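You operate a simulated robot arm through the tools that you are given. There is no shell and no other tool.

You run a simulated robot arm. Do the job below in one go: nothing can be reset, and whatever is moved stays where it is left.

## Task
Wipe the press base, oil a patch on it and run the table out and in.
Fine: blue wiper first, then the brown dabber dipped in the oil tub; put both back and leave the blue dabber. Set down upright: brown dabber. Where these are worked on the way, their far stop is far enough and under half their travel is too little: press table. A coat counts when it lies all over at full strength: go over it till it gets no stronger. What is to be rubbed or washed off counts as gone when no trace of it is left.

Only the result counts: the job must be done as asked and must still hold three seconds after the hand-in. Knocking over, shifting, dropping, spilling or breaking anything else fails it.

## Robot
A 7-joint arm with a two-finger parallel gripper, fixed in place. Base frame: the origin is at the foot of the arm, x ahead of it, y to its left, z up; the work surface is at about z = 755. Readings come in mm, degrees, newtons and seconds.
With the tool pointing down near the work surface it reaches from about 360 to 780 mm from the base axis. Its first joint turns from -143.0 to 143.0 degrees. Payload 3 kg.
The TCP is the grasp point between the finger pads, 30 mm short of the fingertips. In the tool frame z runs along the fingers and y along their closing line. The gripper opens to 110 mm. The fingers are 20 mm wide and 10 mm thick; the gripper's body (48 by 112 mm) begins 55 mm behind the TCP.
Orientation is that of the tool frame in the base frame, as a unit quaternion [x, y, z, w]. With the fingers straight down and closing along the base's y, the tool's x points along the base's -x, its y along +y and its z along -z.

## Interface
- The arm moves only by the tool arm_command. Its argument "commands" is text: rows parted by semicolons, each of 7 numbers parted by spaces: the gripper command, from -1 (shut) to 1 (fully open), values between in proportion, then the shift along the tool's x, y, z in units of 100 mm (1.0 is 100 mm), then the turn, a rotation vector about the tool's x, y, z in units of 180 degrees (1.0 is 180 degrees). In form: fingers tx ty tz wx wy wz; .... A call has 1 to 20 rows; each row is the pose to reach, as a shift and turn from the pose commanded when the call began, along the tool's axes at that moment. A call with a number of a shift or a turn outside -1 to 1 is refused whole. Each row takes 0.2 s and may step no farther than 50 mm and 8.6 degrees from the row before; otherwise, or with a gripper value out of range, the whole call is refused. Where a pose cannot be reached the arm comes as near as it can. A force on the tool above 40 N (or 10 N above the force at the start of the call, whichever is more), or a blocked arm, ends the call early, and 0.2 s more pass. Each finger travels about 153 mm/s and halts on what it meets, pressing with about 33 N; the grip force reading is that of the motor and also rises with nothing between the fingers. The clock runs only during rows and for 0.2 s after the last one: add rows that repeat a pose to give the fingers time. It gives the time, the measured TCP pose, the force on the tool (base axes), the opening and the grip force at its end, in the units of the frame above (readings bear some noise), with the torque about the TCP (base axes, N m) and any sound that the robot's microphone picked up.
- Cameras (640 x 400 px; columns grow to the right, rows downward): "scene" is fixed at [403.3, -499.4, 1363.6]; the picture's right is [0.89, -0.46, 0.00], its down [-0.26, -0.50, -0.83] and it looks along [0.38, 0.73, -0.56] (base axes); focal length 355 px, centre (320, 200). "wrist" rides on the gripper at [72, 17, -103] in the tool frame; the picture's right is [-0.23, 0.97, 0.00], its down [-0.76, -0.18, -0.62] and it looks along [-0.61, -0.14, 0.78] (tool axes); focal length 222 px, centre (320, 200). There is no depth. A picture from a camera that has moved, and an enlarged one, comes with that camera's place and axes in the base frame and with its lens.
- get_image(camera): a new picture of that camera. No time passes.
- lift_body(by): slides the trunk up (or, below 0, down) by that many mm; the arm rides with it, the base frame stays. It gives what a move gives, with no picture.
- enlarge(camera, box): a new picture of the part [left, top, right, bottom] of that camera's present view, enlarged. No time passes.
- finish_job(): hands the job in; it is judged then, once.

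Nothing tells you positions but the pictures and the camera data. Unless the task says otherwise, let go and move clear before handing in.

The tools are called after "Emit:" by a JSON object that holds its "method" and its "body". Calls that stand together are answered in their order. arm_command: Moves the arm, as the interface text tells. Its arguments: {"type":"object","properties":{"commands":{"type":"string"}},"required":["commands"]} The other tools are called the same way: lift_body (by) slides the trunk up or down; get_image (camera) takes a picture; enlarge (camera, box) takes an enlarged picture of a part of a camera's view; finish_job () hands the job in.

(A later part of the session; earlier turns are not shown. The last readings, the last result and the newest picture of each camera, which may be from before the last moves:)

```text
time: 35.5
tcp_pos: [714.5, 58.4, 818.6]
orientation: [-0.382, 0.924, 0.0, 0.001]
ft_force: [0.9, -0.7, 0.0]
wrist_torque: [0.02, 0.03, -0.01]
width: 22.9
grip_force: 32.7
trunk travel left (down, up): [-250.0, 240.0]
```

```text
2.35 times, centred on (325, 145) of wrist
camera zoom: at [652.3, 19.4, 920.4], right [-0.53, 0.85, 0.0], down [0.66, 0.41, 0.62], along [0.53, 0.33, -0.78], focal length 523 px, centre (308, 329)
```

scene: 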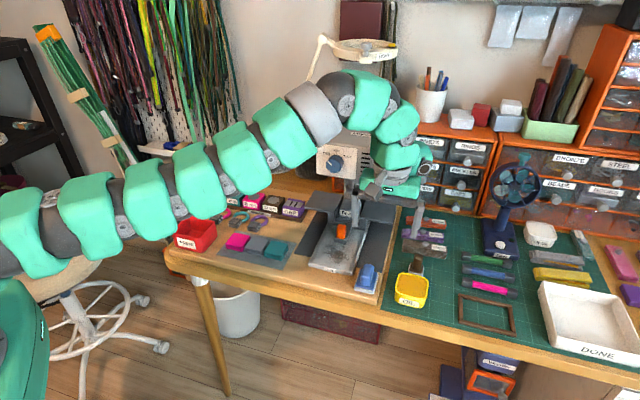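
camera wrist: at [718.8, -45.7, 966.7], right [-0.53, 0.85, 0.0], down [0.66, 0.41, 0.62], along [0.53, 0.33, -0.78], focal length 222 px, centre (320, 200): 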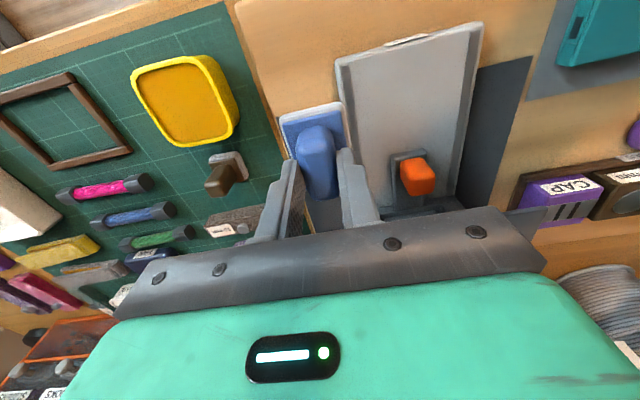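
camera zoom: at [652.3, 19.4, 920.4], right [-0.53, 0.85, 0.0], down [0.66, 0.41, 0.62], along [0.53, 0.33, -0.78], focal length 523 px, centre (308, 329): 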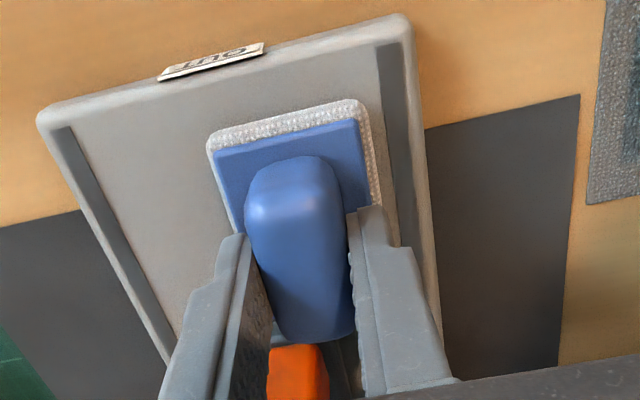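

The base looks clean in both views. I'll lift and return the wiper to its place, lowering slowly to feel contact.

Emit:
{"method": "arm_command", "body": {"commands": "-1 0 0 -0.2 0 0 0; -1 0 0 -0.4 0 0 0; -1 0 0 -0.5 0 0 0; -1 0.13 -0.3 -0.5 0 0 0; -1 0.3 -0.6 -0.5 0 0 0; -1 0.45 -0.85 -0.5 0 0 0; -1 0.547 -0.98 -0.5 0 0 0; -1 0.547 -0.98 -0.5 0 0 0"}}

Emit:
{"method": "enlarge", "body": {"camera": "scene", "box": [310, 200, 430, 300]}}

Emit:
{"method": "get_image", "body": {"camera": "wrist"}}

```text
time: 37.4
tcp_pos: [744.8, -49.2, 867.7]
orientation: [-0.383, 0.924, 0.0, 0.0]
ft_force: [1.0, 0.1, -1.4]
wrist_torque: [0.0, 0.01, -0.02]
width: 23.1
grip_force: 33.0
trunk travel left (down, up): [-250.0, 240.0]
```

```text
4.00 times, centred on (370, 250) of scene
camera zoom: at [403.3, -499.4, 1363.6], right [0.89, -0.46, 0.0], down [-0.26, -0.5, -0.83], along [0.38, 0.73, -0.56], focal length 1420 px, centre (120, 0)
```

zoom: 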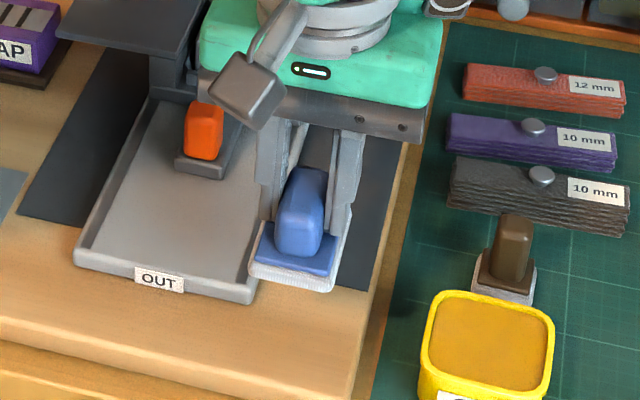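

```text
taken
camera wrist: at [682.3, -88.0, 969.8], right [-0.53, 0.85, 0.0], down [0.66, 0.41, 0.62], along [0.53, 0.33, -0.78], focal length 222 px, centre (320, 200)
```

wrist: 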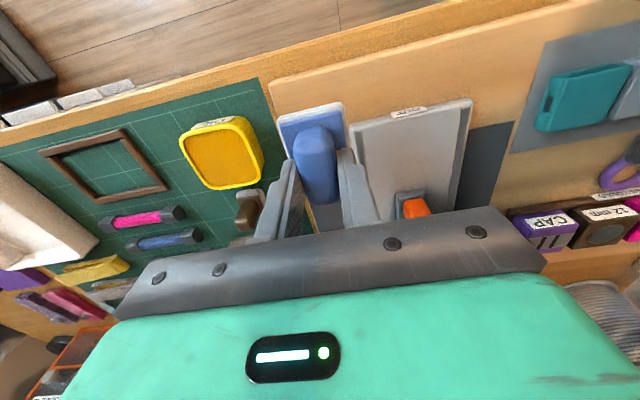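

The base is clean. I'll finish moving to the wiper's original spot and lower it.

Emit:
{"method": "arm_command", "body": {"commands": "-1 0 -0.076 0.1 0 0 0; -1 0 -0.076 0.3 0 0 0; -1 0 -0.076 0.48 0 0 0; -1 0 -0.076 0.54 0 0 0; -1 0 -0.076 0.56 0 0 0"}}

Emit:
{"method": "enlarge", "body": {"camera": "scene", "box": [330, 220, 420, 300]}}

```text
time: 38.5
tcp_pos: [750.0, -53.5, 812.4]
orientation: [-0.383, 0.924, -0.001, 0.0]
ft_force: [0.6, 0.0, -0.5]
wrist_torque: [-0.02, 0.0, 0.03]
width: 22.9
grip_force: 32.7
trunk travel left (down, up): [-250.0, 240.0]
```

```text
5.00 times, centred on (375, 260) of scene
camera zoom: at [403.3, -499.4, 1363.6], right [0.89, -0.46, 0.0], down [-0.26, -0.5, -0.83], along [0.38, 0.73, -0.56], focal length 1775 px, centre (45, -100)
```

zoom: 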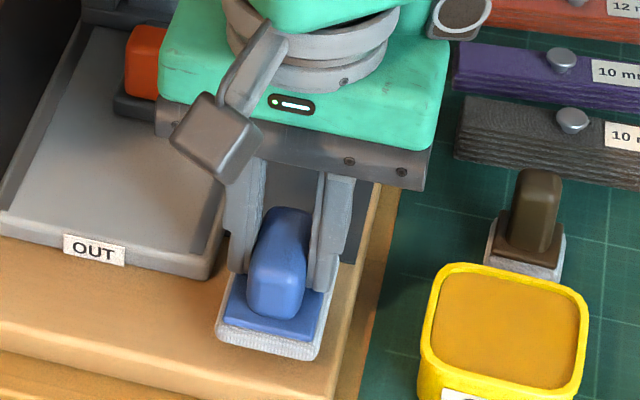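

Not yet touching (the wiper sits a few mm higher in the grip). I'll step down by 1 mm increments until contact shows.

Emit:
{"method": "arm_command", "body": {"commands": "-1 0 0 0.01 0 0 0; -1 0 0 0.02 0 0 0; -1 0 0 0.03 0 0 0; -1 0 0 0.04 0 0 0"}}

```text
time: 39.5
tcp_pos: [750.1, -54.5, 809.0]
orientation: [-0.384, 0.923, 0.0, -0.001]
ft_force: [0.1, 0.9, -0.7]
wrist_torque: [0.02, 0.02, -0.02]
width: 23.3
grip_force: 33.2
trunk travel left (down, up): [-250.0, 240.0]
```

Emit:
{"method": "arm_command", "body": {"commands": "-1 0 0 0.01 0 0 0; -1 0 0 0.02 0 0 0"}}

```text
time: 40.1
tcp_pos: [750.2, -52.2, 805.8]
orientation: [-0.383, 0.924, 0.0, 0.0]
ft_force: [0.5, -0.6, -0.2]
wrist_torque: [-0.01, -0.01, -0.02]
width: 22.9
grip_force: 32.8
trunk travel left (down, up): [-250.0, 240.0]
```

Emit:
{"method": "arm_command", "body": {"commands": "-1 0 0 0.01 0 0 0; -1 0 0 0.02 0 0 0"}}

Emit:
{"method": "enlarge", "body": {"camera": "scene", "box": [340, 235, 400, 295]}}

```text
time: 40.8
tcp_pos: [749.7, -53.3, 806.4]
orientation: [-0.382, 0.924, 0.001, 0.0]
ft_force: [-0.3, -0.4, -1.0]
wrist_torque: [-0.03, 0.03, 0.0]
width: 23.2
grip_force: 33.0
trunk travel left (down, up): [-250.0, 240.0]
```

```text
6.67 times, centred on (370, 265) of scene
camera zoom: at [403.3, -499.4, 1363.6], right [0.89, -0.46, 0.0], down [-0.26, -0.5, -0.83], along [0.38, 0.73, -0.56], focal length 2367 px, centre (-13, -233)
```

zoom: 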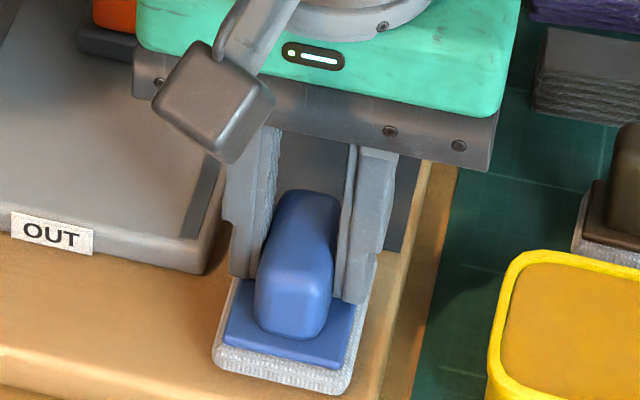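

The wiper appears about 1 mm above its original rest level. I'll continue down in tiny steps.

Emit:
{"method": "arm_command", "body": {"commands": "-1 0 0 0.01 0 0 0; -1 0 0 0.02 0 0 0"}}

```text
time: 41.4
tcp_pos: [749.9, -52.4, 804.8]
orientation: [-0.383, 0.924, -0.001, 0.0]
ft_force: [1.4, 1.3, 5.5]
wrist_torque: [-0.1, 0.09, 0.01]
width: 23.1
grip_force: 32.4
trunk travel left (down, up): [-250.0, 240.0]
```

Contact at 5.5 N. I'll open the fingers to ~50 mm and back straight up.

Emit:
{"method": "arm_command", "body": {"commands": "-0.4 0 0 0 0 0 0; -0.09 0 0 0 0 0 0; -0.09 0 0 0 0 0 0; -0.09 0 0 -0.1 0 0 0; -0.09 0 0 -0.3 0 0 0; -0.09 0 0 -0.6 0 0 0; -0.09 0 0 -0.9 0 0 0; -0.09 0 0 -0.9 0 0 0"}}

Emit:
{"method": "get_image", "body": {"camera": "wrist"}}

Emit:
{"method": "enlarge", "body": {"camera": "scene", "box": [320, 200, 420, 300]}}

```text
time: 43.1
tcp_pos: [749.6, -52.0, 892.9]
orientation: [-0.383, 0.924, 0.0, 0.0]
ft_force: [0.6, 0.5, -0.3]
wrist_torque: [-0.02, -0.01, -0.01]
width: 50.2
grip_force: 0.0
trunk travel left (down, up): [-250.0, 240.0]
```

```text
taken
camera wrist: at [688.6, -92.3, 994.9], right [-0.53, 0.85, 0.0], down [0.66, 0.41, 0.62], along [0.53, 0.33, -0.78], focal length 222 px, centre (320, 200)
```

wrist: 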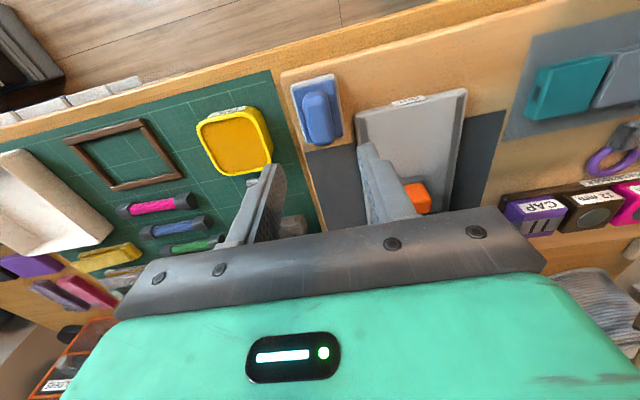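

```text
4.00 times, centred on (370, 250) of scene
camera zoom: at [403.3, -499.4, 1363.6], right [0.89, -0.46, 0.0], down [-0.26, -0.5, -0.83], along [0.38, 0.73, -0.56], focal length 1420 px, centre (120, 0)
```

zoom: 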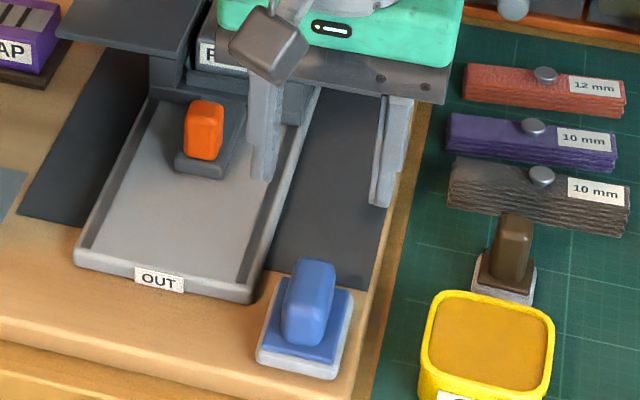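

The wiper is back at its place and the base is clean. Next the brown dabber at about (876,-68), which is beyond vertical reach, so I'll turn the gripper 90° (closing along the in/out line) and then test a tilt outward.

Emit:
{"method": "arm_command", "body": {"commands": "-0.09 0 0 0 0 0 0.0455; -0.09 0 0 0 0 0 0.091; -0.09 0 0 0 0 0 0.1365; -0.09 0 0 0 0 0 0.182; -0.09 0 0 0 0 0 0.2275; -0.09 0 0 0 0 0 0.273; -0.09 0 0 0 0 0 0.3185; -0.09 0 0 0 0 0 0.364; -0.09 0 0 0 0 0 0.4095; -0.09 0 0 0 0 0 0.455; -0.09 0 0 0 0 0 0.5; -0.09 0 0 0 0 0 0.5"}}

Emit:
{"method": "get_image", "body": {"camera": "wrist"}}

Emit:
{"method": "get_image", "body": {"camera": "scene"}}

```text
time: 45.8
tcp_pos: [749.3, -52.6, 892.7]
orientation: [0.383, 0.924, 0.0, 0.0]
ft_force: [0.0, 0.1, -0.4]
wrist_torque: [0.01, 0.01, -0.03]
width: 50.0
grip_force: 0.0
trunk travel left (down, up): [-250.0, 240.0]
```

```text
taken
camera wrist: at [711.8, 9.9, 994.8], right [0.85, 0.53, 0.0], down [0.41, -0.66, 0.62], along [0.33, -0.53, -0.78], focal length 222 px, centre (320, 200)
```

wrist: 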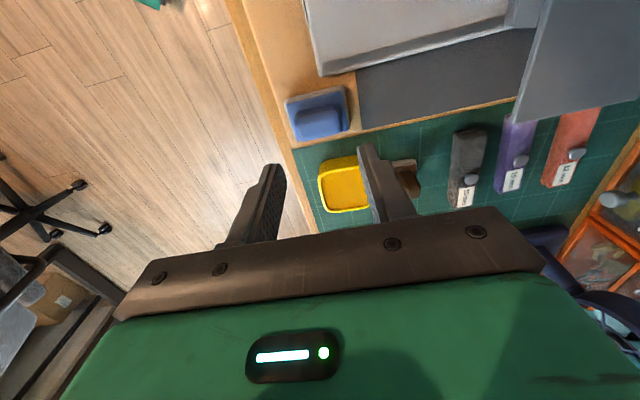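

```text
taken
```

scene: 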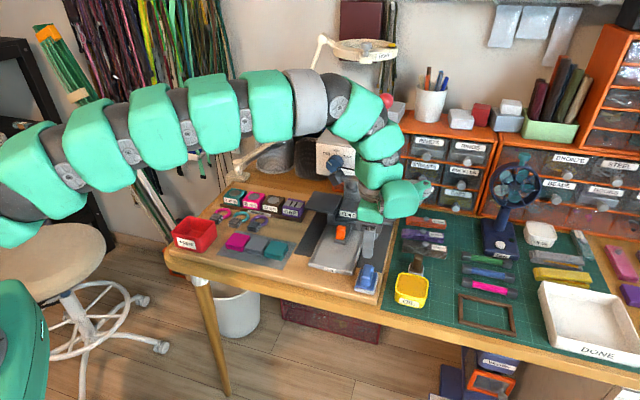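

The gripper is now turned; the camera looks outward over the tub and dabber. I'll tilt the tool outward 30° about its closing axis here, at a safe height.

Emit:
{"method": "arm_command", "body": {"commands": "-0.09 0 0 0 0 -0.042 0; -0.09 0 0 0 0 -0.084 0; -0.09 0 0 0 0 -0.126 0; -0.09 0 0 0 0 -0.1667 0; -0.09 0 0 0 0 -0.1667 0"}}

Emit:
{"method": "get_image", "body": {"camera": "wrist"}}

Emit:
{"method": "get_image", "body": {"camera": "scene"}}

```text
time: 47.0
tcp_pos: [750.4, -53.9, 893.2]
orientation: [0.369, 0.892, -0.099, 0.24]
ft_force: [-0.4, -0.4, 0.0]
wrist_torque: [0.03, 0.01, 0.0]
width: 50.0
grip_force: 0.1
trunk travel left (down, up): [-250.0, 240.0]
```

```text
taken
camera wrist: at [682.1, 39.4, 944.8], right [0.83, 0.55, 0.11], down [0.12, -0.37, 0.92], along [0.55, -0.75, -0.37], focal length 222 px, centre (320, 200)
```

wrist: 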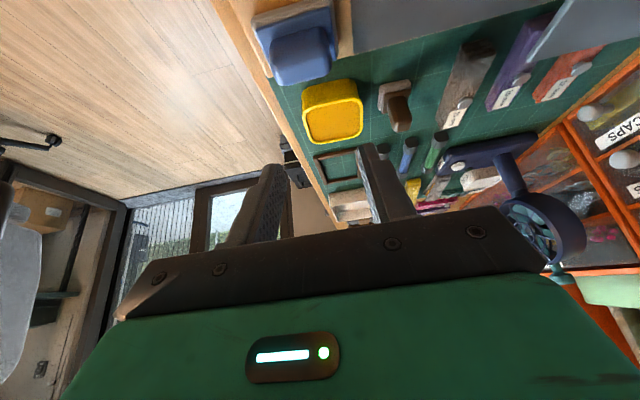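

```text
taken
```

scene: 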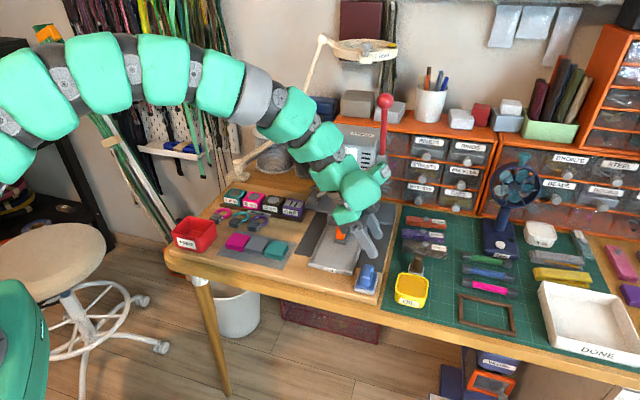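

The tilt works well. I'll carry the tilted gripper at this height to above the dabber and check reach.

Emit:
{"method": "arm_command", "body": {"commands": "-0.09 -0.22 0.2 0.125 0 0 0; -0.09 -0.44 0.4 0.25 0 0 0; -0.09 -0.65 0.59 0.375 0 0 0; -0.09 -0.866 0.786 0.5 0 0 0; -0.09 -0.866 0.786 0.5 0 0 0"}}

Emit:
{"method": "get_image", "body": {"camera": "wrist"}}

Emit:
{"method": "get_image", "body": {"camera": "scene"}}

```text
time: 48.1
tcp_pos: [878.8, -68.2, 890.8]
orientation: [0.37, 0.892, -0.1, 0.239]
ft_force: [-0.1, 0.5, -0.8]
wrist_torque: [0.0, 0.02, -0.01]
width: 50.0
grip_force: 0.0
trunk travel left (down, up): [-250.0, 240.0]
```

```text
taken
camera wrist: at [809.8, 25.4, 943.6], right [0.83, 0.55, 0.11], down [0.12, -0.37, 0.92], along [0.55, -0.75, -0.37], focal length 222 px, centre (320, 200)
```

wrist: 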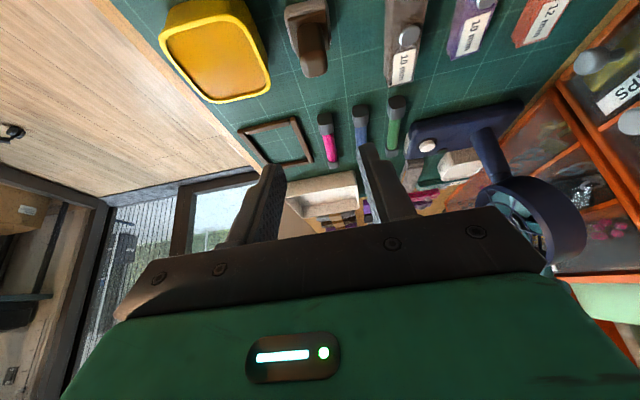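

```text
taken
```

scene: 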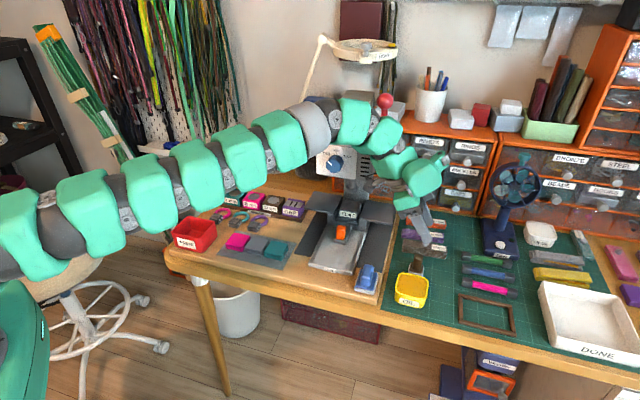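

Reach is fine at the tilt. I'll zoom on the dabber from here to refine its position and shape.

Emit:
{"method": "enlarge", "body": {"camera": "wrist", "box": [230, 0, 430, 120]}}

Emit:
{"method": "enlarge", "body": {"camera": "scene", "box": [385, 205, 465, 290]}}

```text
3.20 times, centred on (330, 60) of wrist
camera zoom: at [809.8, 25.4, 943.6], right [0.83, 0.55, 0.11], down [0.12, -0.37, 0.92], along [0.55, -0.75, -0.37], focal length 711 px, centre (288, 648)
```

zoom: 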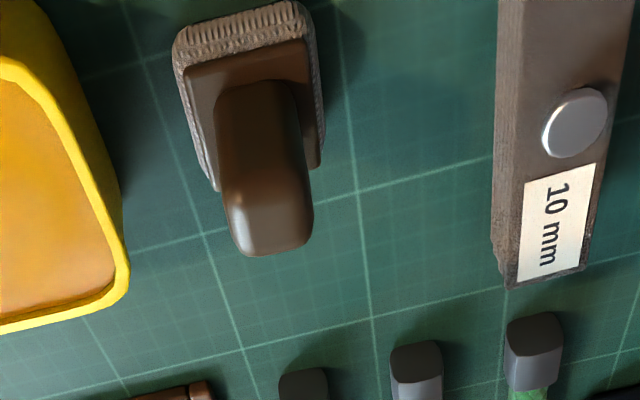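

```text
4.71 times, centred on (425, 248) of scene
camera zoom: at [403.3, -499.4, 1363.6], right [0.89, -0.46, 0.0], down [-0.26, -0.5, -0.83], along [0.38, 0.73, -0.56], focal length 1671 px, centre (-174, -24)
```

zoom: 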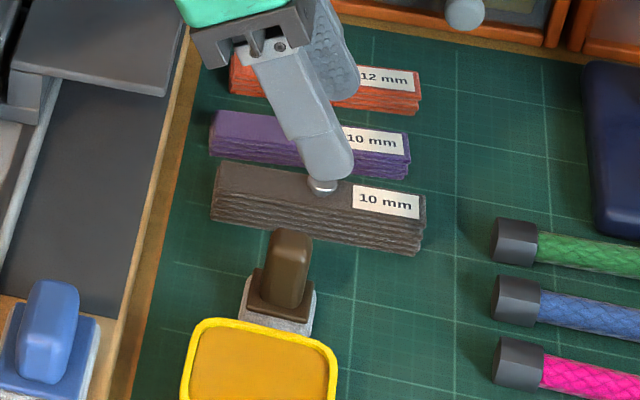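

Triangulating between views shows the green mat is lower than I assumed (about z=738), so the dabber stands at about (885,-65) with its handle top near z=788. I'll lower the tilted gripper to about z=840 above it and re-check.

Emit:
{"method": "arm_command", "body": {"commands": "-0.09 0.155 0.034 0.2 0 0 0; -0.09 0.309 0.068 0.399 0 0 0; -0.09 0.309 0.068 0.399 0 0 0"}}

Emit:
{"method": "get_image", "body": {"camera": "wrist"}}

Emit:
{"method": "enlarge", "body": {"camera": "scene", "box": [385, 205, 465, 305]}}

```text
time: 49.0
tcp_pos: [878.5, -59.3, 842.6]
orientation: [0.37, 0.892, -0.1, 0.238]
ft_force: [0.5, 0.9, 0.5]
wrist_torque: [-0.02, -0.02, 0.02]
width: 50.3
grip_force: 0.1
trunk travel left (down, up): [-250.0, 240.0]
```

```text
taken
camera wrist: at [809.3, 33.7, 893.8], right [0.83, 0.55, 0.11], down [0.12, -0.37, 0.92], along [0.55, -0.75, -0.37], focal length 222 px, centre (320, 200)
```

wrist: 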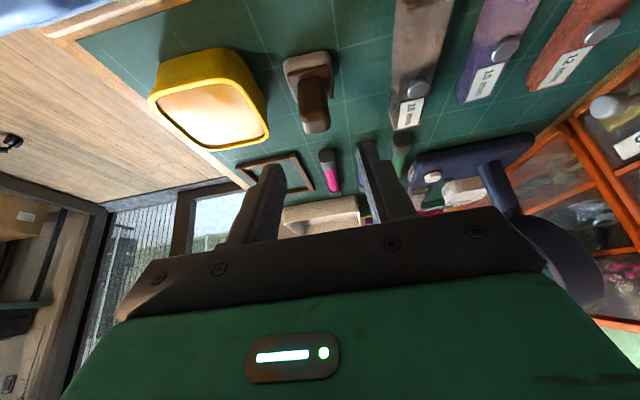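

```text
4.00 times, centred on (425, 255) of scene
camera zoom: at [403.3, -499.4, 1363.6], right [0.89, -0.46, 0.0], down [-0.26, -0.5, -0.83], along [0.38, 0.73, -0.56], focal length 1420 px, centre (-100, -20)
```

zoom: 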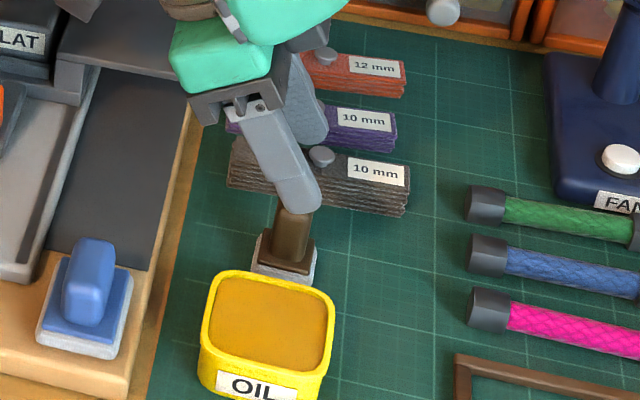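

I'll zoom on the dabber again from this closer viewpoint.

Emit:
{"method": "enlarge", "body": {"camera": "wrist", "box": [220, 30, 420, 190]}}

Emit:
{"method": "enlarge", "body": {"camera": "wrist", "box": [130, 30, 290, 170]}}

```text
2.50 times, centred on (320, 110) of wrist
camera zoom: at [809.3, 33.7, 893.8], right [0.83, 0.55, 0.11], down [0.12, -0.37, 0.92], along [0.55, -0.75, -0.37], focal length 555 px, centre (320, 425)
```

zoom: 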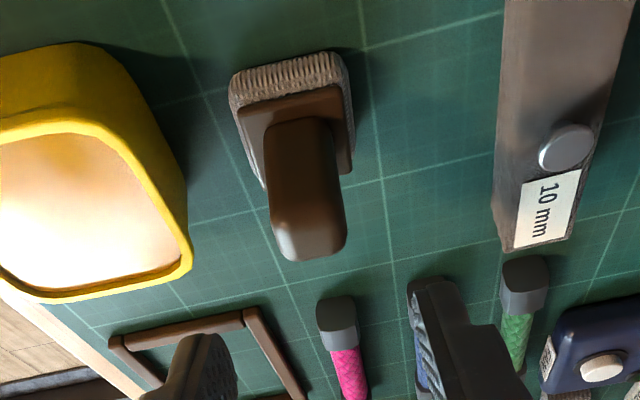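

```text
2.86 times, centred on (210, 100) of wrist
camera zoom: at [809.3, 33.7, 893.8], right [0.83, 0.55, 0.11], down [0.12, -0.37, 0.92], along [0.55, -0.75, -0.37], focal length 635 px, centre (634, 486)
```

zoom: 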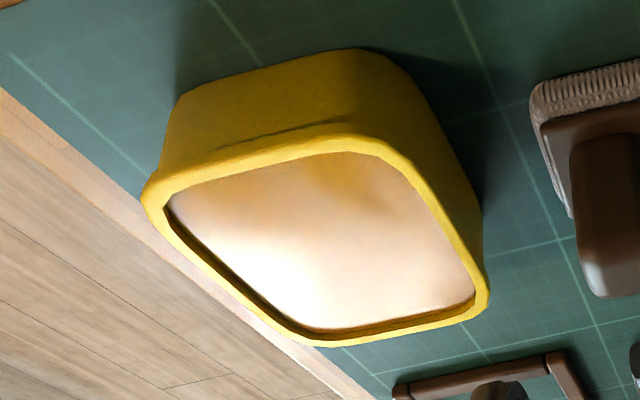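

The lateral alignment (s≈70 vs tool 69) is good. I'll narrow the fingers to 40 mm and go straight down to about z=791.

Emit:
{"method": "arm_command", "body": {"commands": "-0.273 0 0.01 0 0 0 0; -0.273 0.1 0.01 0.173 0 0 0; -0.273 0.2 0.01 0.346 0 0 0; -0.273 0.255 0.01 0.442 0 0 0; -0.273 0.255 0.01 0.442 0 0 0"}}

Emit:
{"method": "get_image", "body": {"camera": "wrist"}}

Emit:
{"method": "enlarge", "body": {"camera": "scene", "box": [385, 205, 465, 305]}}

```text
time: 50.1
tcp_pos: [877.4, -59.6, 790.8]
orientation: [0.369, 0.893, -0.099, 0.239]
ft_force: [-0.5, 0.3, -1.6]
wrist_torque: [-0.04, 0.02, -0.02]
width: 39.9
grip_force: 0.0
trunk travel left (down, up): [-250.0, 240.0]
```

```text
taken
camera wrist: at [809.3, 33.6, 843.2], right [0.83, 0.55, 0.11], down [0.12, -0.37, 0.92], along [0.55, -0.75, -0.37], focal length 222 px, centre (320, 200)
```

wrist: 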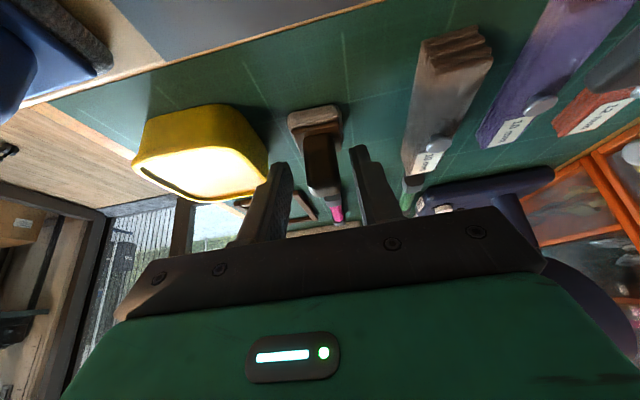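

```text
4.00 times, centred on (425, 255) of scene
camera zoom: at [403.3, -499.4, 1363.6], right [0.89, -0.46, 0.0], down [-0.26, -0.5, -0.83], along [0.38, 0.73, -0.56], focal length 1420 px, centre (-100, -20)
```

zoom: 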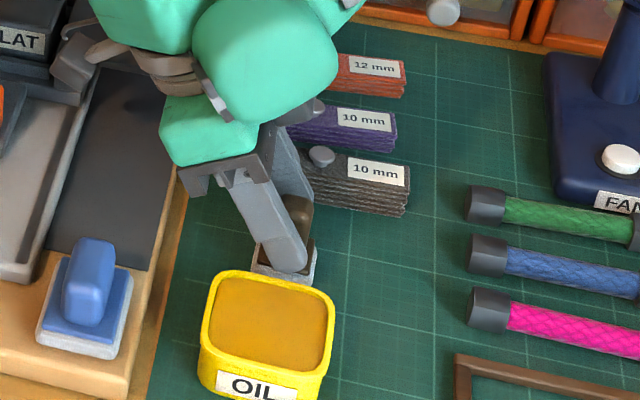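

The fingers appear to straddle the handle. I'll zoom the wrist view to confirm before closing.

Emit:
{"method": "enlarge", "body": {"camera": "wrist", "box": [240, 80, 420, 240]}}

Emit:
{"method": "enlarge", "body": {"camera": "scene", "box": [405, 230, 445, 280]}}

```text
2.50 times, centred on (330, 160) of wrist
camera zoom: at [809.3, 33.6, 843.2], right [0.83, 0.55, 0.11], down [0.12, -0.37, 0.92], along [0.55, -0.75, -0.37], focal length 555 px, centre (295, 300)
```

zoom: 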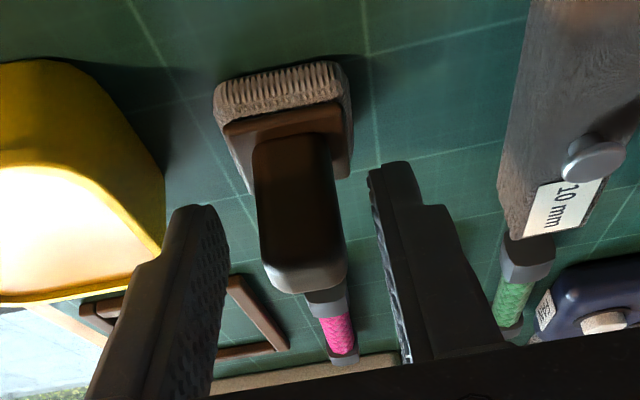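

```text
8.00 times, centred on (425, 255) of scene
camera zoom: at [403.3, -499.4, 1363.6], right [0.89, -0.46, 0.0], down [-0.26, -0.5, -0.83], along [0.38, 0.73, -0.56], focal length 2841 px, centre (-520, -240)
```

zoom: 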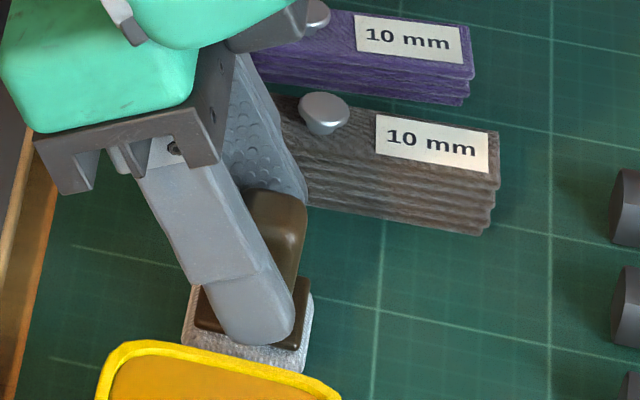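

The handle sits between the two fingers with tips about two thirds down. I'll close the gripper.

Emit:
{"method": "arm_command", "body": {"commands": "-0.6 0 0 0 0 0 0; -1 0 0 0 0 0 0; -1 0 0 0 0 0 0; -1 0 0 0 0 0 0"}}

Emit:
{"method": "enlarge", "body": {"camera": "wrist", "box": [240, 80, 420, 240]}}

Emit:
{"method": "enlarge", "body": {"camera": "scene", "box": [405, 230, 445, 280]}}

```text
time: 51.1
tcp_pos: [877.1, -59.5, 792.5]
orientation: [0.369, 0.893, -0.099, 0.239]
ft_force: [0.3, -0.1, -0.2]
wrist_torque: [0.04, 0.0, 0.03]
width: 20.1
grip_force: 33.3
trunk travel left (down, up): [-250.0, 240.0]
```

```text
2.50 times, centred on (330, 160) of wrist
camera zoom: at [809.3, 33.5, 843.2], right [0.83, 0.55, 0.11], down [0.12, -0.37, 0.92], along [0.55, -0.75, -0.37], focal length 555 px, centre (295, 300)
```

zoom: 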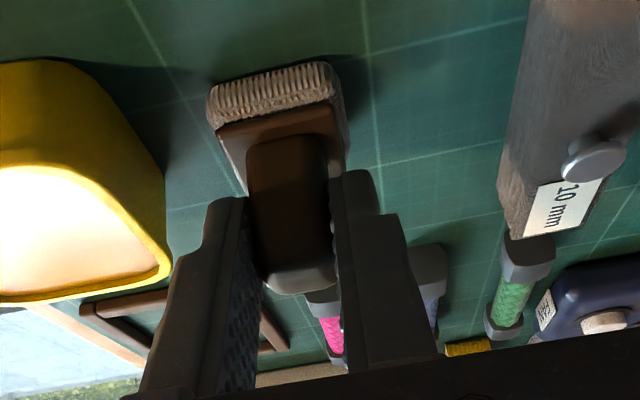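

```text
8.00 times, centred on (425, 255) of scene
camera zoom: at [403.3, -499.4, 1363.6], right [0.89, -0.46, 0.0], down [-0.26, -0.5, -0.83], along [0.38, 0.73, -0.56], focal length 2841 px, centre (-520, -240)
```

zoom: 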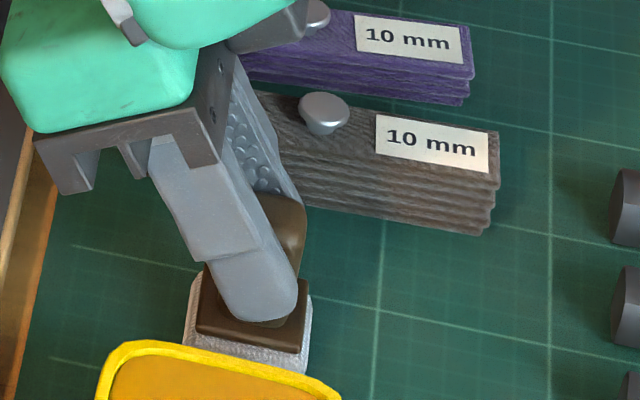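

The dabber is gripped (20 mm handle). I'll lift it straight up 70 mm and check it hangs upright.

Emit:
{"method": "arm_command", "body": {"commands": "-1 -0.1 0 -0.173 0 0 0; -1 -0.2 0 -0.346 0 0 0; -1 -0.35 0 -0.606 0 0 0; -1 -0.35 0 -0.606 0 0 0"}}

Emit:
{"method": "get_image", "body": {"camera": "wrist"}}

Emit:
{"method": "enlarge", "body": {"camera": "scene", "box": [385, 205, 465, 305]}}

```text
time: 52.1
tcp_pos: [876.6, -57.7, 862.1]
orientation: [0.369, 0.893, -0.098, 0.239]
ft_force: [0.3, -0.2, -0.4]
wrist_torque: [-0.01, 0.02, -0.01]
width: 19.8
grip_force: 32.9
trunk travel left (down, up): [-250.0, 240.0]
```

```text
taken
camera wrist: at [808.1, 34.7, 913.5], right [0.83, 0.55, 0.11], down [0.12, -0.37, 0.92], along [0.55, -0.75, -0.37], focal length 222 px, centre (320, 200)
```

wrist: 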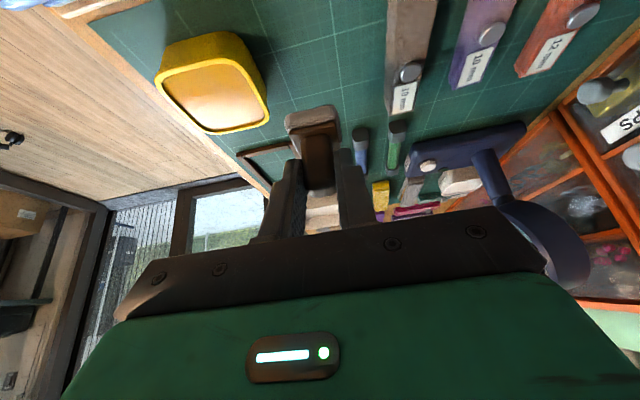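

```text
4.00 times, centred on (425, 255) of scene
camera zoom: at [403.3, -499.4, 1363.6], right [0.89, -0.46, 0.0], down [-0.26, -0.5, -0.83], along [0.38, 0.73, -0.56], focal length 1420 px, centre (-100, -20)
```

zoom: 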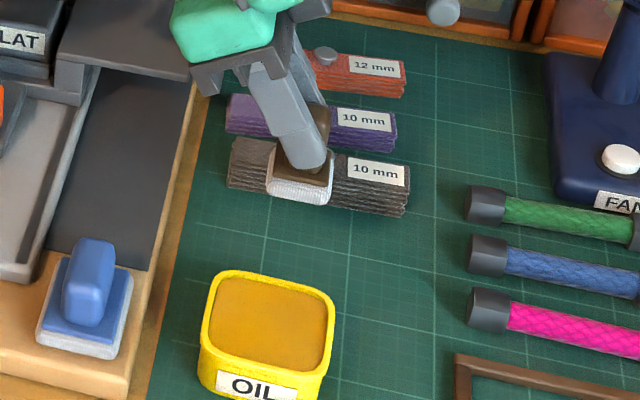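

The dabber is up and upright. I'll carry it over the oil tub at this height.

Emit:
{"method": "arm_command", "body": {"commands": "-1 0.022 -0.24 -0.013 0 0 0; -1 0.045 -0.48 -0.026 0 0 0; -1 0.067 -0.721 -0.039 0 0 0; -1 0.067 -0.721 -0.039 0 0 0"}}

Emit:
{"method": "get_image", "body": {"camera": "wrist"}}

Emit:
{"method": "enlarge", "body": {"camera": "scene", "box": [385, 225, 465, 325]}}

Emit:
{"method": "enlarge", "body": {"camera": "wrist", "box": [230, 40, 410, 200]}}

```text
time: 53.1
tcp_pos: [820.8, -102.6, 862.9]
orientation: [0.369, 0.893, -0.099, 0.239]
ft_force: [0.0, -0.6, 0.5]
wrist_torque: [-0.01, -0.01, 0.02]
width: 20.0
grip_force: 32.8
trunk travel left (down, up): [-250.0, 240.0]
```

```text
taken
camera wrist: at [752.5, -10.6, 914.0], right [0.83, 0.55, 0.11], down [0.12, -0.37, 0.92], along [0.55, -0.75, -0.37], focal length 222 px, centre (320, 200)
```

wrist: 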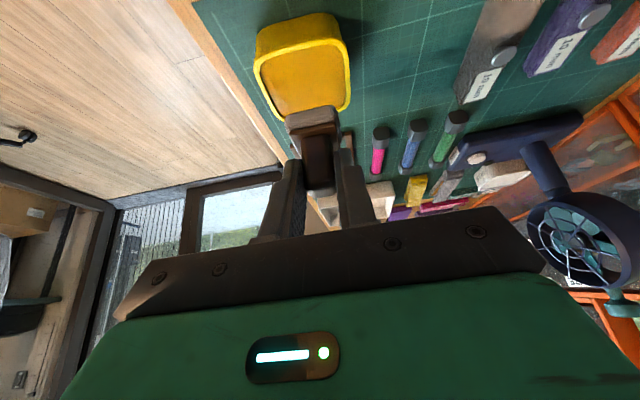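

```text
4.00 times, centred on (425, 275) of scene
camera zoom: at [403.3, -499.4, 1363.6], right [0.89, -0.46, 0.0], down [-0.26, -0.5, -0.83], along [0.38, 0.73, -0.56], focal length 1420 px, centre (-100, -100)
```

zoom: 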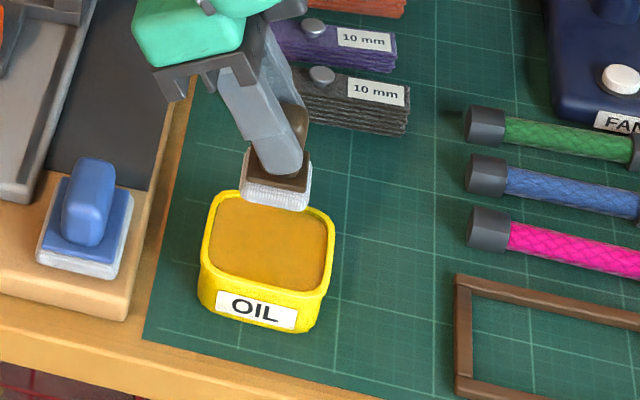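

```text
2.50 times, centred on (320, 120) of wrist
camera zoom: at [752.5, -10.6, 914.0], right [0.83, 0.55, 0.11], down [0.12, -0.37, 0.92], along [0.55, -0.75, -0.37], focal length 555 px, centre (320, 400)
```

zoom: 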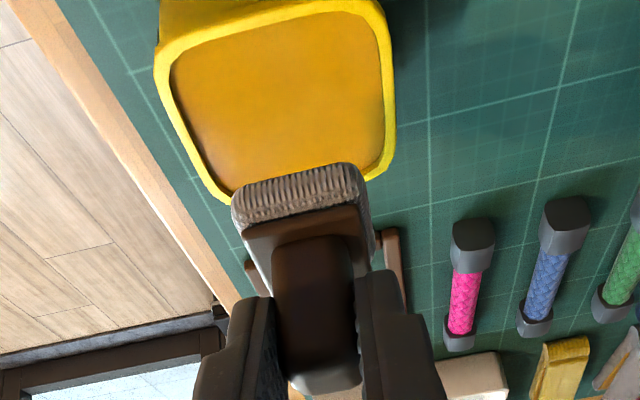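

Cross-checking views, the tub rim is at about z=771 and the pad (bottom at z≈812) hangs close to the tub centre. I'll lower 38 mm to about rim level and check alignment.

Emit:
{"method": "arm_command", "body": {"commands": "-1 0.06 0 0.104 0 0 0; -1 0.12 0 0.208 0 0 0; -1 0.18 0 0.312 0 0 0; -1 0.18 0 0.312 0 0 0"}}

Emit:
{"method": "enlarge", "body": {"camera": "scene", "box": [395, 240, 445, 310]}}

Emit:
{"method": "enlarge", "body": {"camera": "wrist", "box": [230, 60, 410, 220]}}

```text
time: 54.1
tcp_pos: [822.0, -104.4, 826.9]
orientation: [0.369, 0.893, -0.098, 0.239]
ft_force: [-0.3, 0.1, -0.5]
wrist_torque: [-0.02, -0.02, 0.02]
width: 20.0
grip_force: 33.2
trunk travel left (down, up): [-250.0, 240.0]
```

```text
5.71 times, centred on (420, 275) of scene
camera zoom: at [403.3, -499.4, 1363.6], right [0.89, -0.46, 0.0], down [-0.26, -0.5, -0.83], along [0.38, 0.73, -0.56], focal length 2029 px, centre (-251, -229)
```

zoom: 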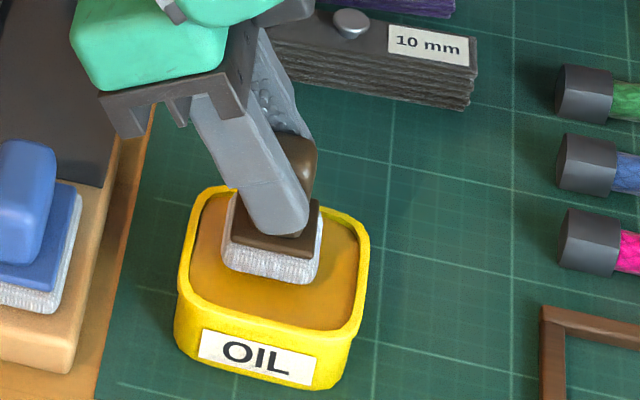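

```text
2.50 times, centred on (320, 140) of wrist
camera zoom: at [752.5, -11.0, 877.8], right [0.83, 0.55, 0.11], down [0.12, -0.37, 0.92], along [0.55, -0.75, -0.37], focal length 555 px, centre (320, 350)
```

zoom: 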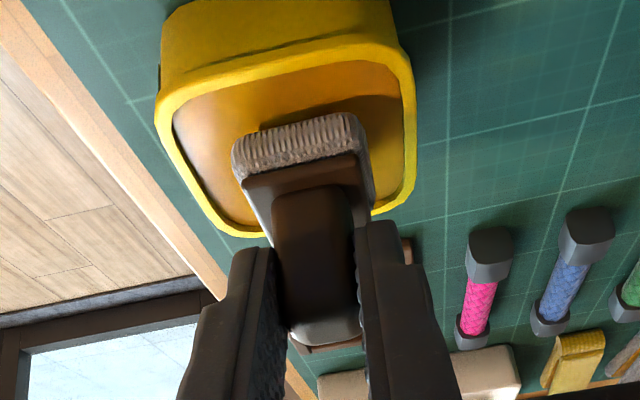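

The pad is centred over the oil. I'll lower it further in small steps into the oil.

Emit:
{"method": "arm_command", "body": {"commands": "-1 0.015 0 0.026 0 0 0; -1 0.03 0 0.052 0 0 0; -1 0.04 0 0.0693 0 0 0; -1 0.04 0 0.0693 0 0 0"}}

Emit:
{"method": "enlarge", "body": {"camera": "scene", "box": [395, 240, 445, 310]}}

Emit:
{"method": "enlarge", "body": {"camera": "wrist", "box": [230, 60, 410, 220]}}

```text
time: 55.1
tcp_pos: [819.2, -103.0, 821.1]
orientation: [0.369, 0.893, -0.097, 0.241]
ft_force: [3.3, 2.0, 23.1]
wrist_torque: [-0.01, -0.1, 0.05]
width: 19.8
grip_force: 32.6
trunk travel left (down, up): [-250.0, 240.0]
```

```text
5.71 times, centred on (420, 275) of scene
camera zoom: at [403.3, -499.4, 1363.6], right [0.89, -0.46, 0.0], down [-0.26, -0.5, -0.83], along [0.38, 0.73, -0.56], focal length 2029 px, centre (-251, -229)
```

zoom: 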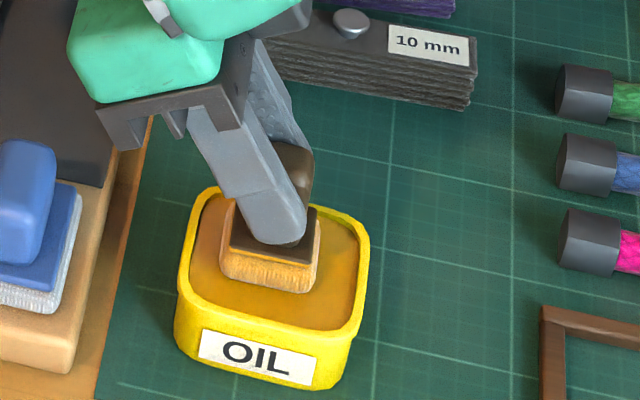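

```text
2.50 times, centred on (320, 140) of wrist
camera zoom: at [751.9, -10.9, 872.2], right [0.83, 0.55, 0.12], down [0.12, -0.37, 0.92], along [0.55, -0.75, -0.37], focal length 555 px, centre (320, 350)
```

zoom: 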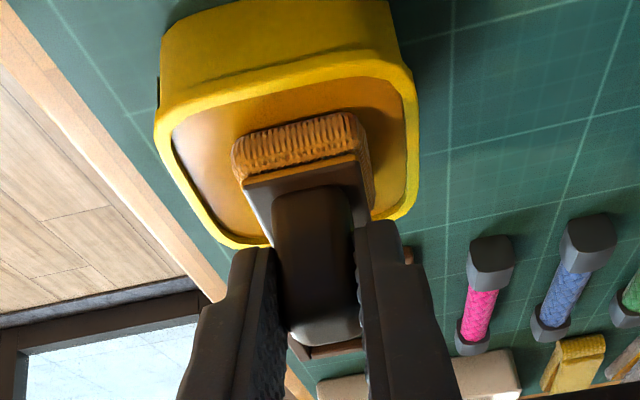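

The pad is now loaded with oil (it turned orange). I'll lift straight up 70 mm clear of the tub.

Emit:
{"method": "arm_command", "body": {"commands": "-1 -0.05 0 -0.087 0 0 0; -1 -0.15 0 -0.26 0 0 0; -1 -0.25 0 -0.433 0 0 0; -1 -0.35 0 -0.606 0 0 0; -1 -0.35 0 -0.606 0 0 0"}}

Emit:
{"method": "arm_command", "body": {"commands": "-1 0.195 0.05 -0.1125 0 0 0; -1 0.39 0.1 -0.225 0 0 0; -1 0.585 0.15 -0.3375 0 0 0; -1 0.779 0.2 -0.45 0 0 0"}}

Emit:
{"method": "arm_command", "body": {"commands": "-1 0.205 0.05 -0.119 0 0 0; -1 0.41 0.1 -0.2375 0 0 0; -1 0.617 0.16 -0.356 0 0 0; -1 0.823 0.21 -0.475 0 0 0; -1 0.823 0.21 -0.475 0 0 0"}}

Emit:
{"method": "get_image", "body": {"camera": "scene"}}

Emit:
{"method": "get_image", "body": {"camera": "wrist"}}

```text
time: 56.4
tcp_pos: [819.7, -103.3, 885.2]
orientation: [0.37, 0.893, -0.099, 0.238]
ft_force: [0.0, 0.2, -0.3]
wrist_torque: [0.0, -0.02, -0.01]
width: 20.1
grip_force: 33.0
trunk travel left (down, up): [-250.0, 240.0]
```

```text
time: 57.4
tcp_pos: [771.5, -25.5, 887.2]
orientation: [0.369, 0.893, -0.098, 0.24]
ft_force: [-0.1, -0.5, -0.1]
wrist_torque: [0.0, 0.0, 0.04]
width: 19.9
grip_force: 32.8
trunk travel left (down, up): [-250.0, 240.0]
```

```text
time: 58.5
tcp_pos: [720.2, 55.6, 888.6]
orientation: [0.369, 0.893, -0.099, 0.239]
ft_force: [0.6, -0.6, -0.5]
wrist_torque: [0.0, -0.01, 0.0]
width: 19.7
grip_force: 32.9
trunk travel left (down, up): [-250.0, 240.0]
```

```text
taken
```

scene: 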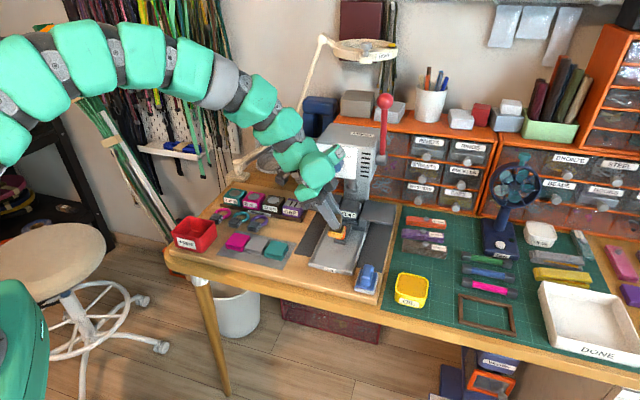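

```text
taken
camera wrist: at [652.4, 148.9, 940.0], right [0.83, 0.55, 0.11], down [0.12, -0.37, 0.92], along [0.55, -0.75, -0.37], focal length 222 px, centre (320, 200)
```

wrist: 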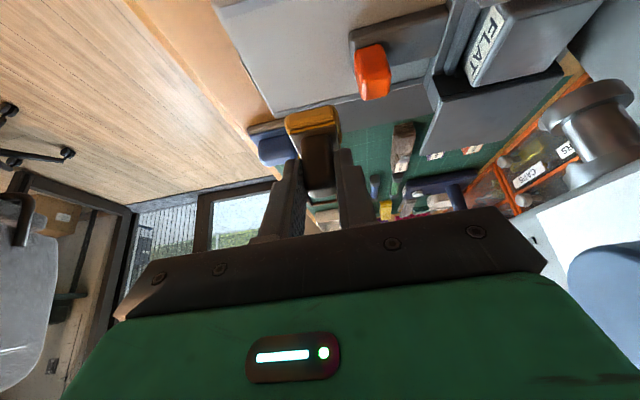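

The oiled pad is over the base. I'll lower 60 mm and look before touching.

Emit:
{"method": "arm_command", "body": {"commands": "-1 0.1 0 0.173 0 0 0; -1 0.2 0 0.346 0 0 0; -1 0.3 0 0.52 0 0 0; -1 0.3 0 0.52 0 0 0"}}

Emit:
{"method": "enlarge", "body": {"camera": "scene", "box": [300, 200, 400, 285]}}

Emit:
{"method": "get_image", "body": {"camera": "wrist"}}

```text
time: 59.5
tcp_pos: [719.5, 56.2, 826.0]
orientation: [0.369, 0.893, -0.099, 0.239]
ft_force: [-0.3, 0.2, -0.1]
wrist_torque: [0.0, 0.06, 0.01]
width: 19.8
grip_force: 32.8
trunk travel left (down, up): [-250.0, 240.0]
```

```text
4.71 times, centred on (350, 242) of scene
camera zoom: at [403.3, -499.4, 1363.6], right [0.89, -0.46, 0.0], down [-0.26, -0.5, -0.83], along [0.38, 0.73, -0.56], focal length 1671 px, centre (179, 0)
```

zoom: 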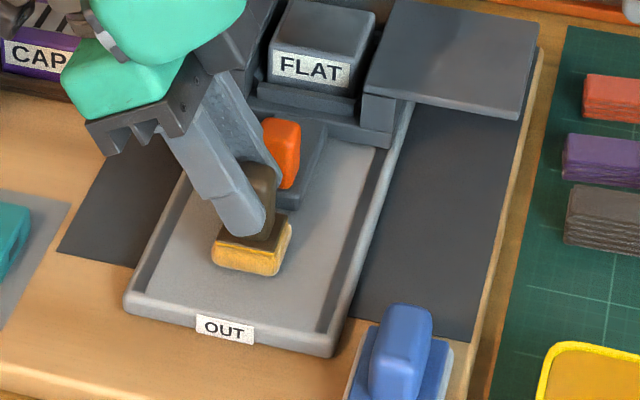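

```text
taken
camera wrist: at [651.4, 148.7, 878.4], right [0.83, 0.55, 0.11], down [0.12, -0.37, 0.92], along [0.55, -0.75, -0.37], focal length 222 px, centre (320, 200)
```

wrist: 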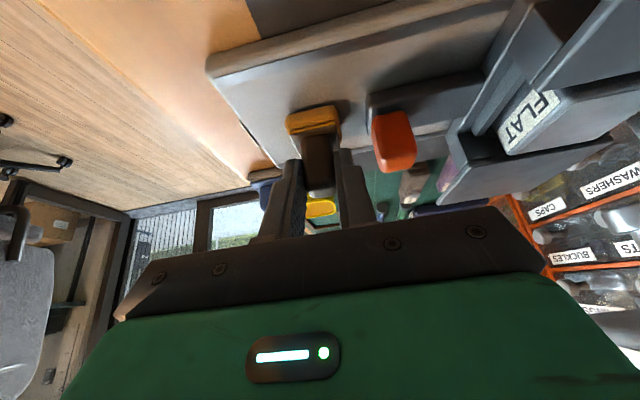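

The pad hovers just above the base. I'll lower in 2 mm steps and watch the force.

Emit:
{"method": "arm_command", "body": {"commands": "-1 0.01 0 0.0173 0 0 0; -1 0.02 0 0.0346 0 0 0; -1 0.03 0 0.052 0 0 0"}}

```text
time: 60.4
tcp_pos: [718.2, 56.0, 823.8]
orientation: [0.369, 0.892, -0.099, 0.241]
ft_force: [2.6, -3.1, 25.3]
wrist_torque: [-0.19, -0.16, -0.01]
width: 20.2
grip_force: 33.3
trunk travel left (down, up): [-250.0, 240.0]
```

Contact is firm at 25 N. I'll ease up about 1.3 mm and make a first side-to-side rub, then see how the oil shows.

Emit:
{"method": "arm_command", "body": {"commands": "-1 -0.0065 0 -0.0113 0 0 0; -1 0.0455 0 -0.0413 0 0 0; -1 0.0974 0 -0.0713 0 0 0; -1 0.1494 0 -0.1013 0 0 0; -1 0.0974 0 -0.0713 0 0 0; -1 0.0455 0 -0.0413 0 0 0; -1 -0.0065 0 -0.0113 0 0 0; -1 -0.0585 0 0.0187 0 0 0; -1 -0.1104 0 0.0487 0 0 0; -1 -0.1624 0 0.0787 0 0 0"}}

Emit:
{"method": "enlarge", "body": {"camera": "scene", "box": [310, 205, 400, 285]}}

Emit:
{"method": "enlarge", "body": {"camera": "wrist", "box": [200, 30, 480, 230]}}

```text
time: 62.5
tcp_pos: [730.5, 43.6, 823.8]
orientation: [0.37, 0.892, -0.099, 0.239]
ft_force: [-1.3, 3.6, 8.7]
wrist_torque: [0.17, 0.06, 0.02]
width: 20.1
grip_force: 32.9
trunk travel left (down, up): [-250.0, 240.0]
```

```text
5.00 times, centred on (355, 245) of scene
camera zoom: at [403.3, -499.4, 1363.6], right [0.89, -0.46, 0.0], down [-0.26, -0.5, -0.83], along [0.38, 0.73, -0.56], focal length 1775 px, centre (145, -25)
```

zoom: 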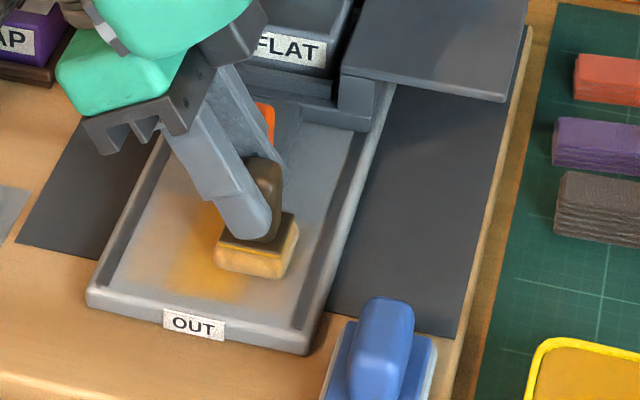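

```text
2.00 times, centred on (340, 130) of wrist
camera zoom: at [662.7, 136.2, 875.4], right [0.83, 0.55, 0.11], down [0.12, -0.37, 0.92], along [0.55, -0.75, -0.37], focal length 444 px, centre (280, 340)
```

zoom: 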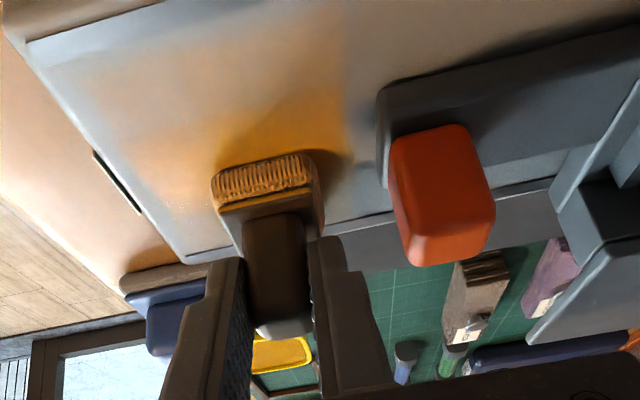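

The oil leaves an orange tint. I'll continue rubbing in a raster over the front of the base.

Emit:
{"method": "arm_command", "body": {"commands": "-1 0.0025 -0.07 0.0043 0 0 0; -1 0.0025 -0.14 0.0043 0 0 0; -1 0.0545 -0.14 -0.0257 0 0 0; -1 0.1064 -0.14 -0.0557 0 0 0; -1 0.1584 -0.14 -0.0857 0 0 0; -1 0.2103 -0.14 -0.1157 0 0 0; -1 0.2623 -0.14 -0.1457 0 0 0; -1 0.3316 -0.14 -0.1857 0 0 0; -1 0.3316 -0.07 -0.1857 0 0 0; -1 0.3316 0 -0.1857 0 0 0; -1 0.2623 0 -0.1457 0 0 0; -1 0.193 0 -0.1057 0 0 0; -1 0.1237 0 -0.0657 0 0 0; -1 0.0545 0 -0.0257 0 0 0; -1 0.0025 0 0.0043 0 0 0; -1 0.0025 0.07 0.0043 0 0 0; -1 0.0025 0.14 0.0043 0 0 0; -1 0.0718 0.14 -0.0357 0 0 0; -1 0.1411 0.14 -0.0757 0 0 0; -1 0.2103 0.14 -0.1157 0 0 0"}}

Emit:
{"method": "enlarge", "body": {"camera": "scene", "box": [310, 205, 400, 285]}}

Emit:
{"method": "enlarge", "body": {"camera": "wrist", "box": [200, 30, 480, 230]}}

```text
time: 66.8
tcp_pos: [723.8, 68.3, 823.2]
orientation: [0.369, 0.893, -0.099, 0.239]
ft_force: [1.3, -2.7, 8.9]
wrist_torque: [-0.09, -0.08, -0.02]
width: 20.0
grip_force: 32.6
trunk travel left (down, up): [-250.0, 240.0]
```

```text
5.00 times, centred on (355, 245) of scene
camera zoom: at [403.3, -499.4, 1363.6], right [0.89, -0.46, 0.0], down [-0.26, -0.5, -0.83], along [0.38, 0.73, -0.56], focal length 1775 px, centre (145, -25)
```

zoom: 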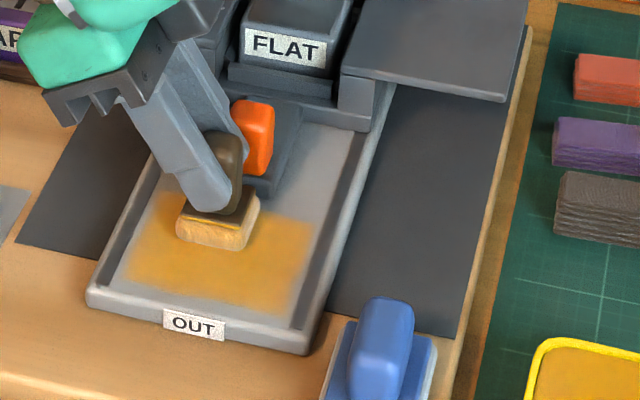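

```text
2.00 times, centred on (340, 130) of wrist
camera zoom: at [656.0, 161.7, 875.0], right [0.83, 0.55, 0.11], down [0.12, -0.37, 0.92], along [0.55, -0.75, -0.37], focal length 444 px, centre (280, 340)
```

zoom: 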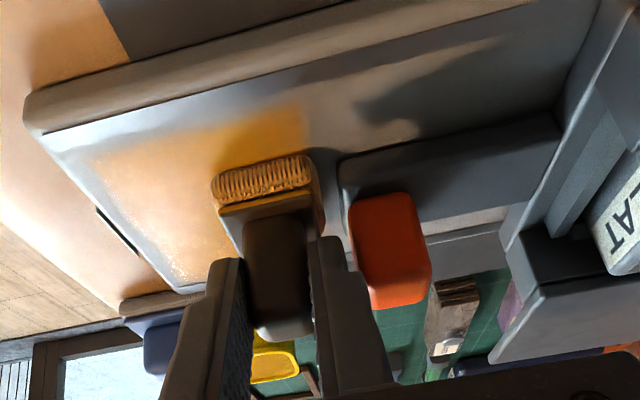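

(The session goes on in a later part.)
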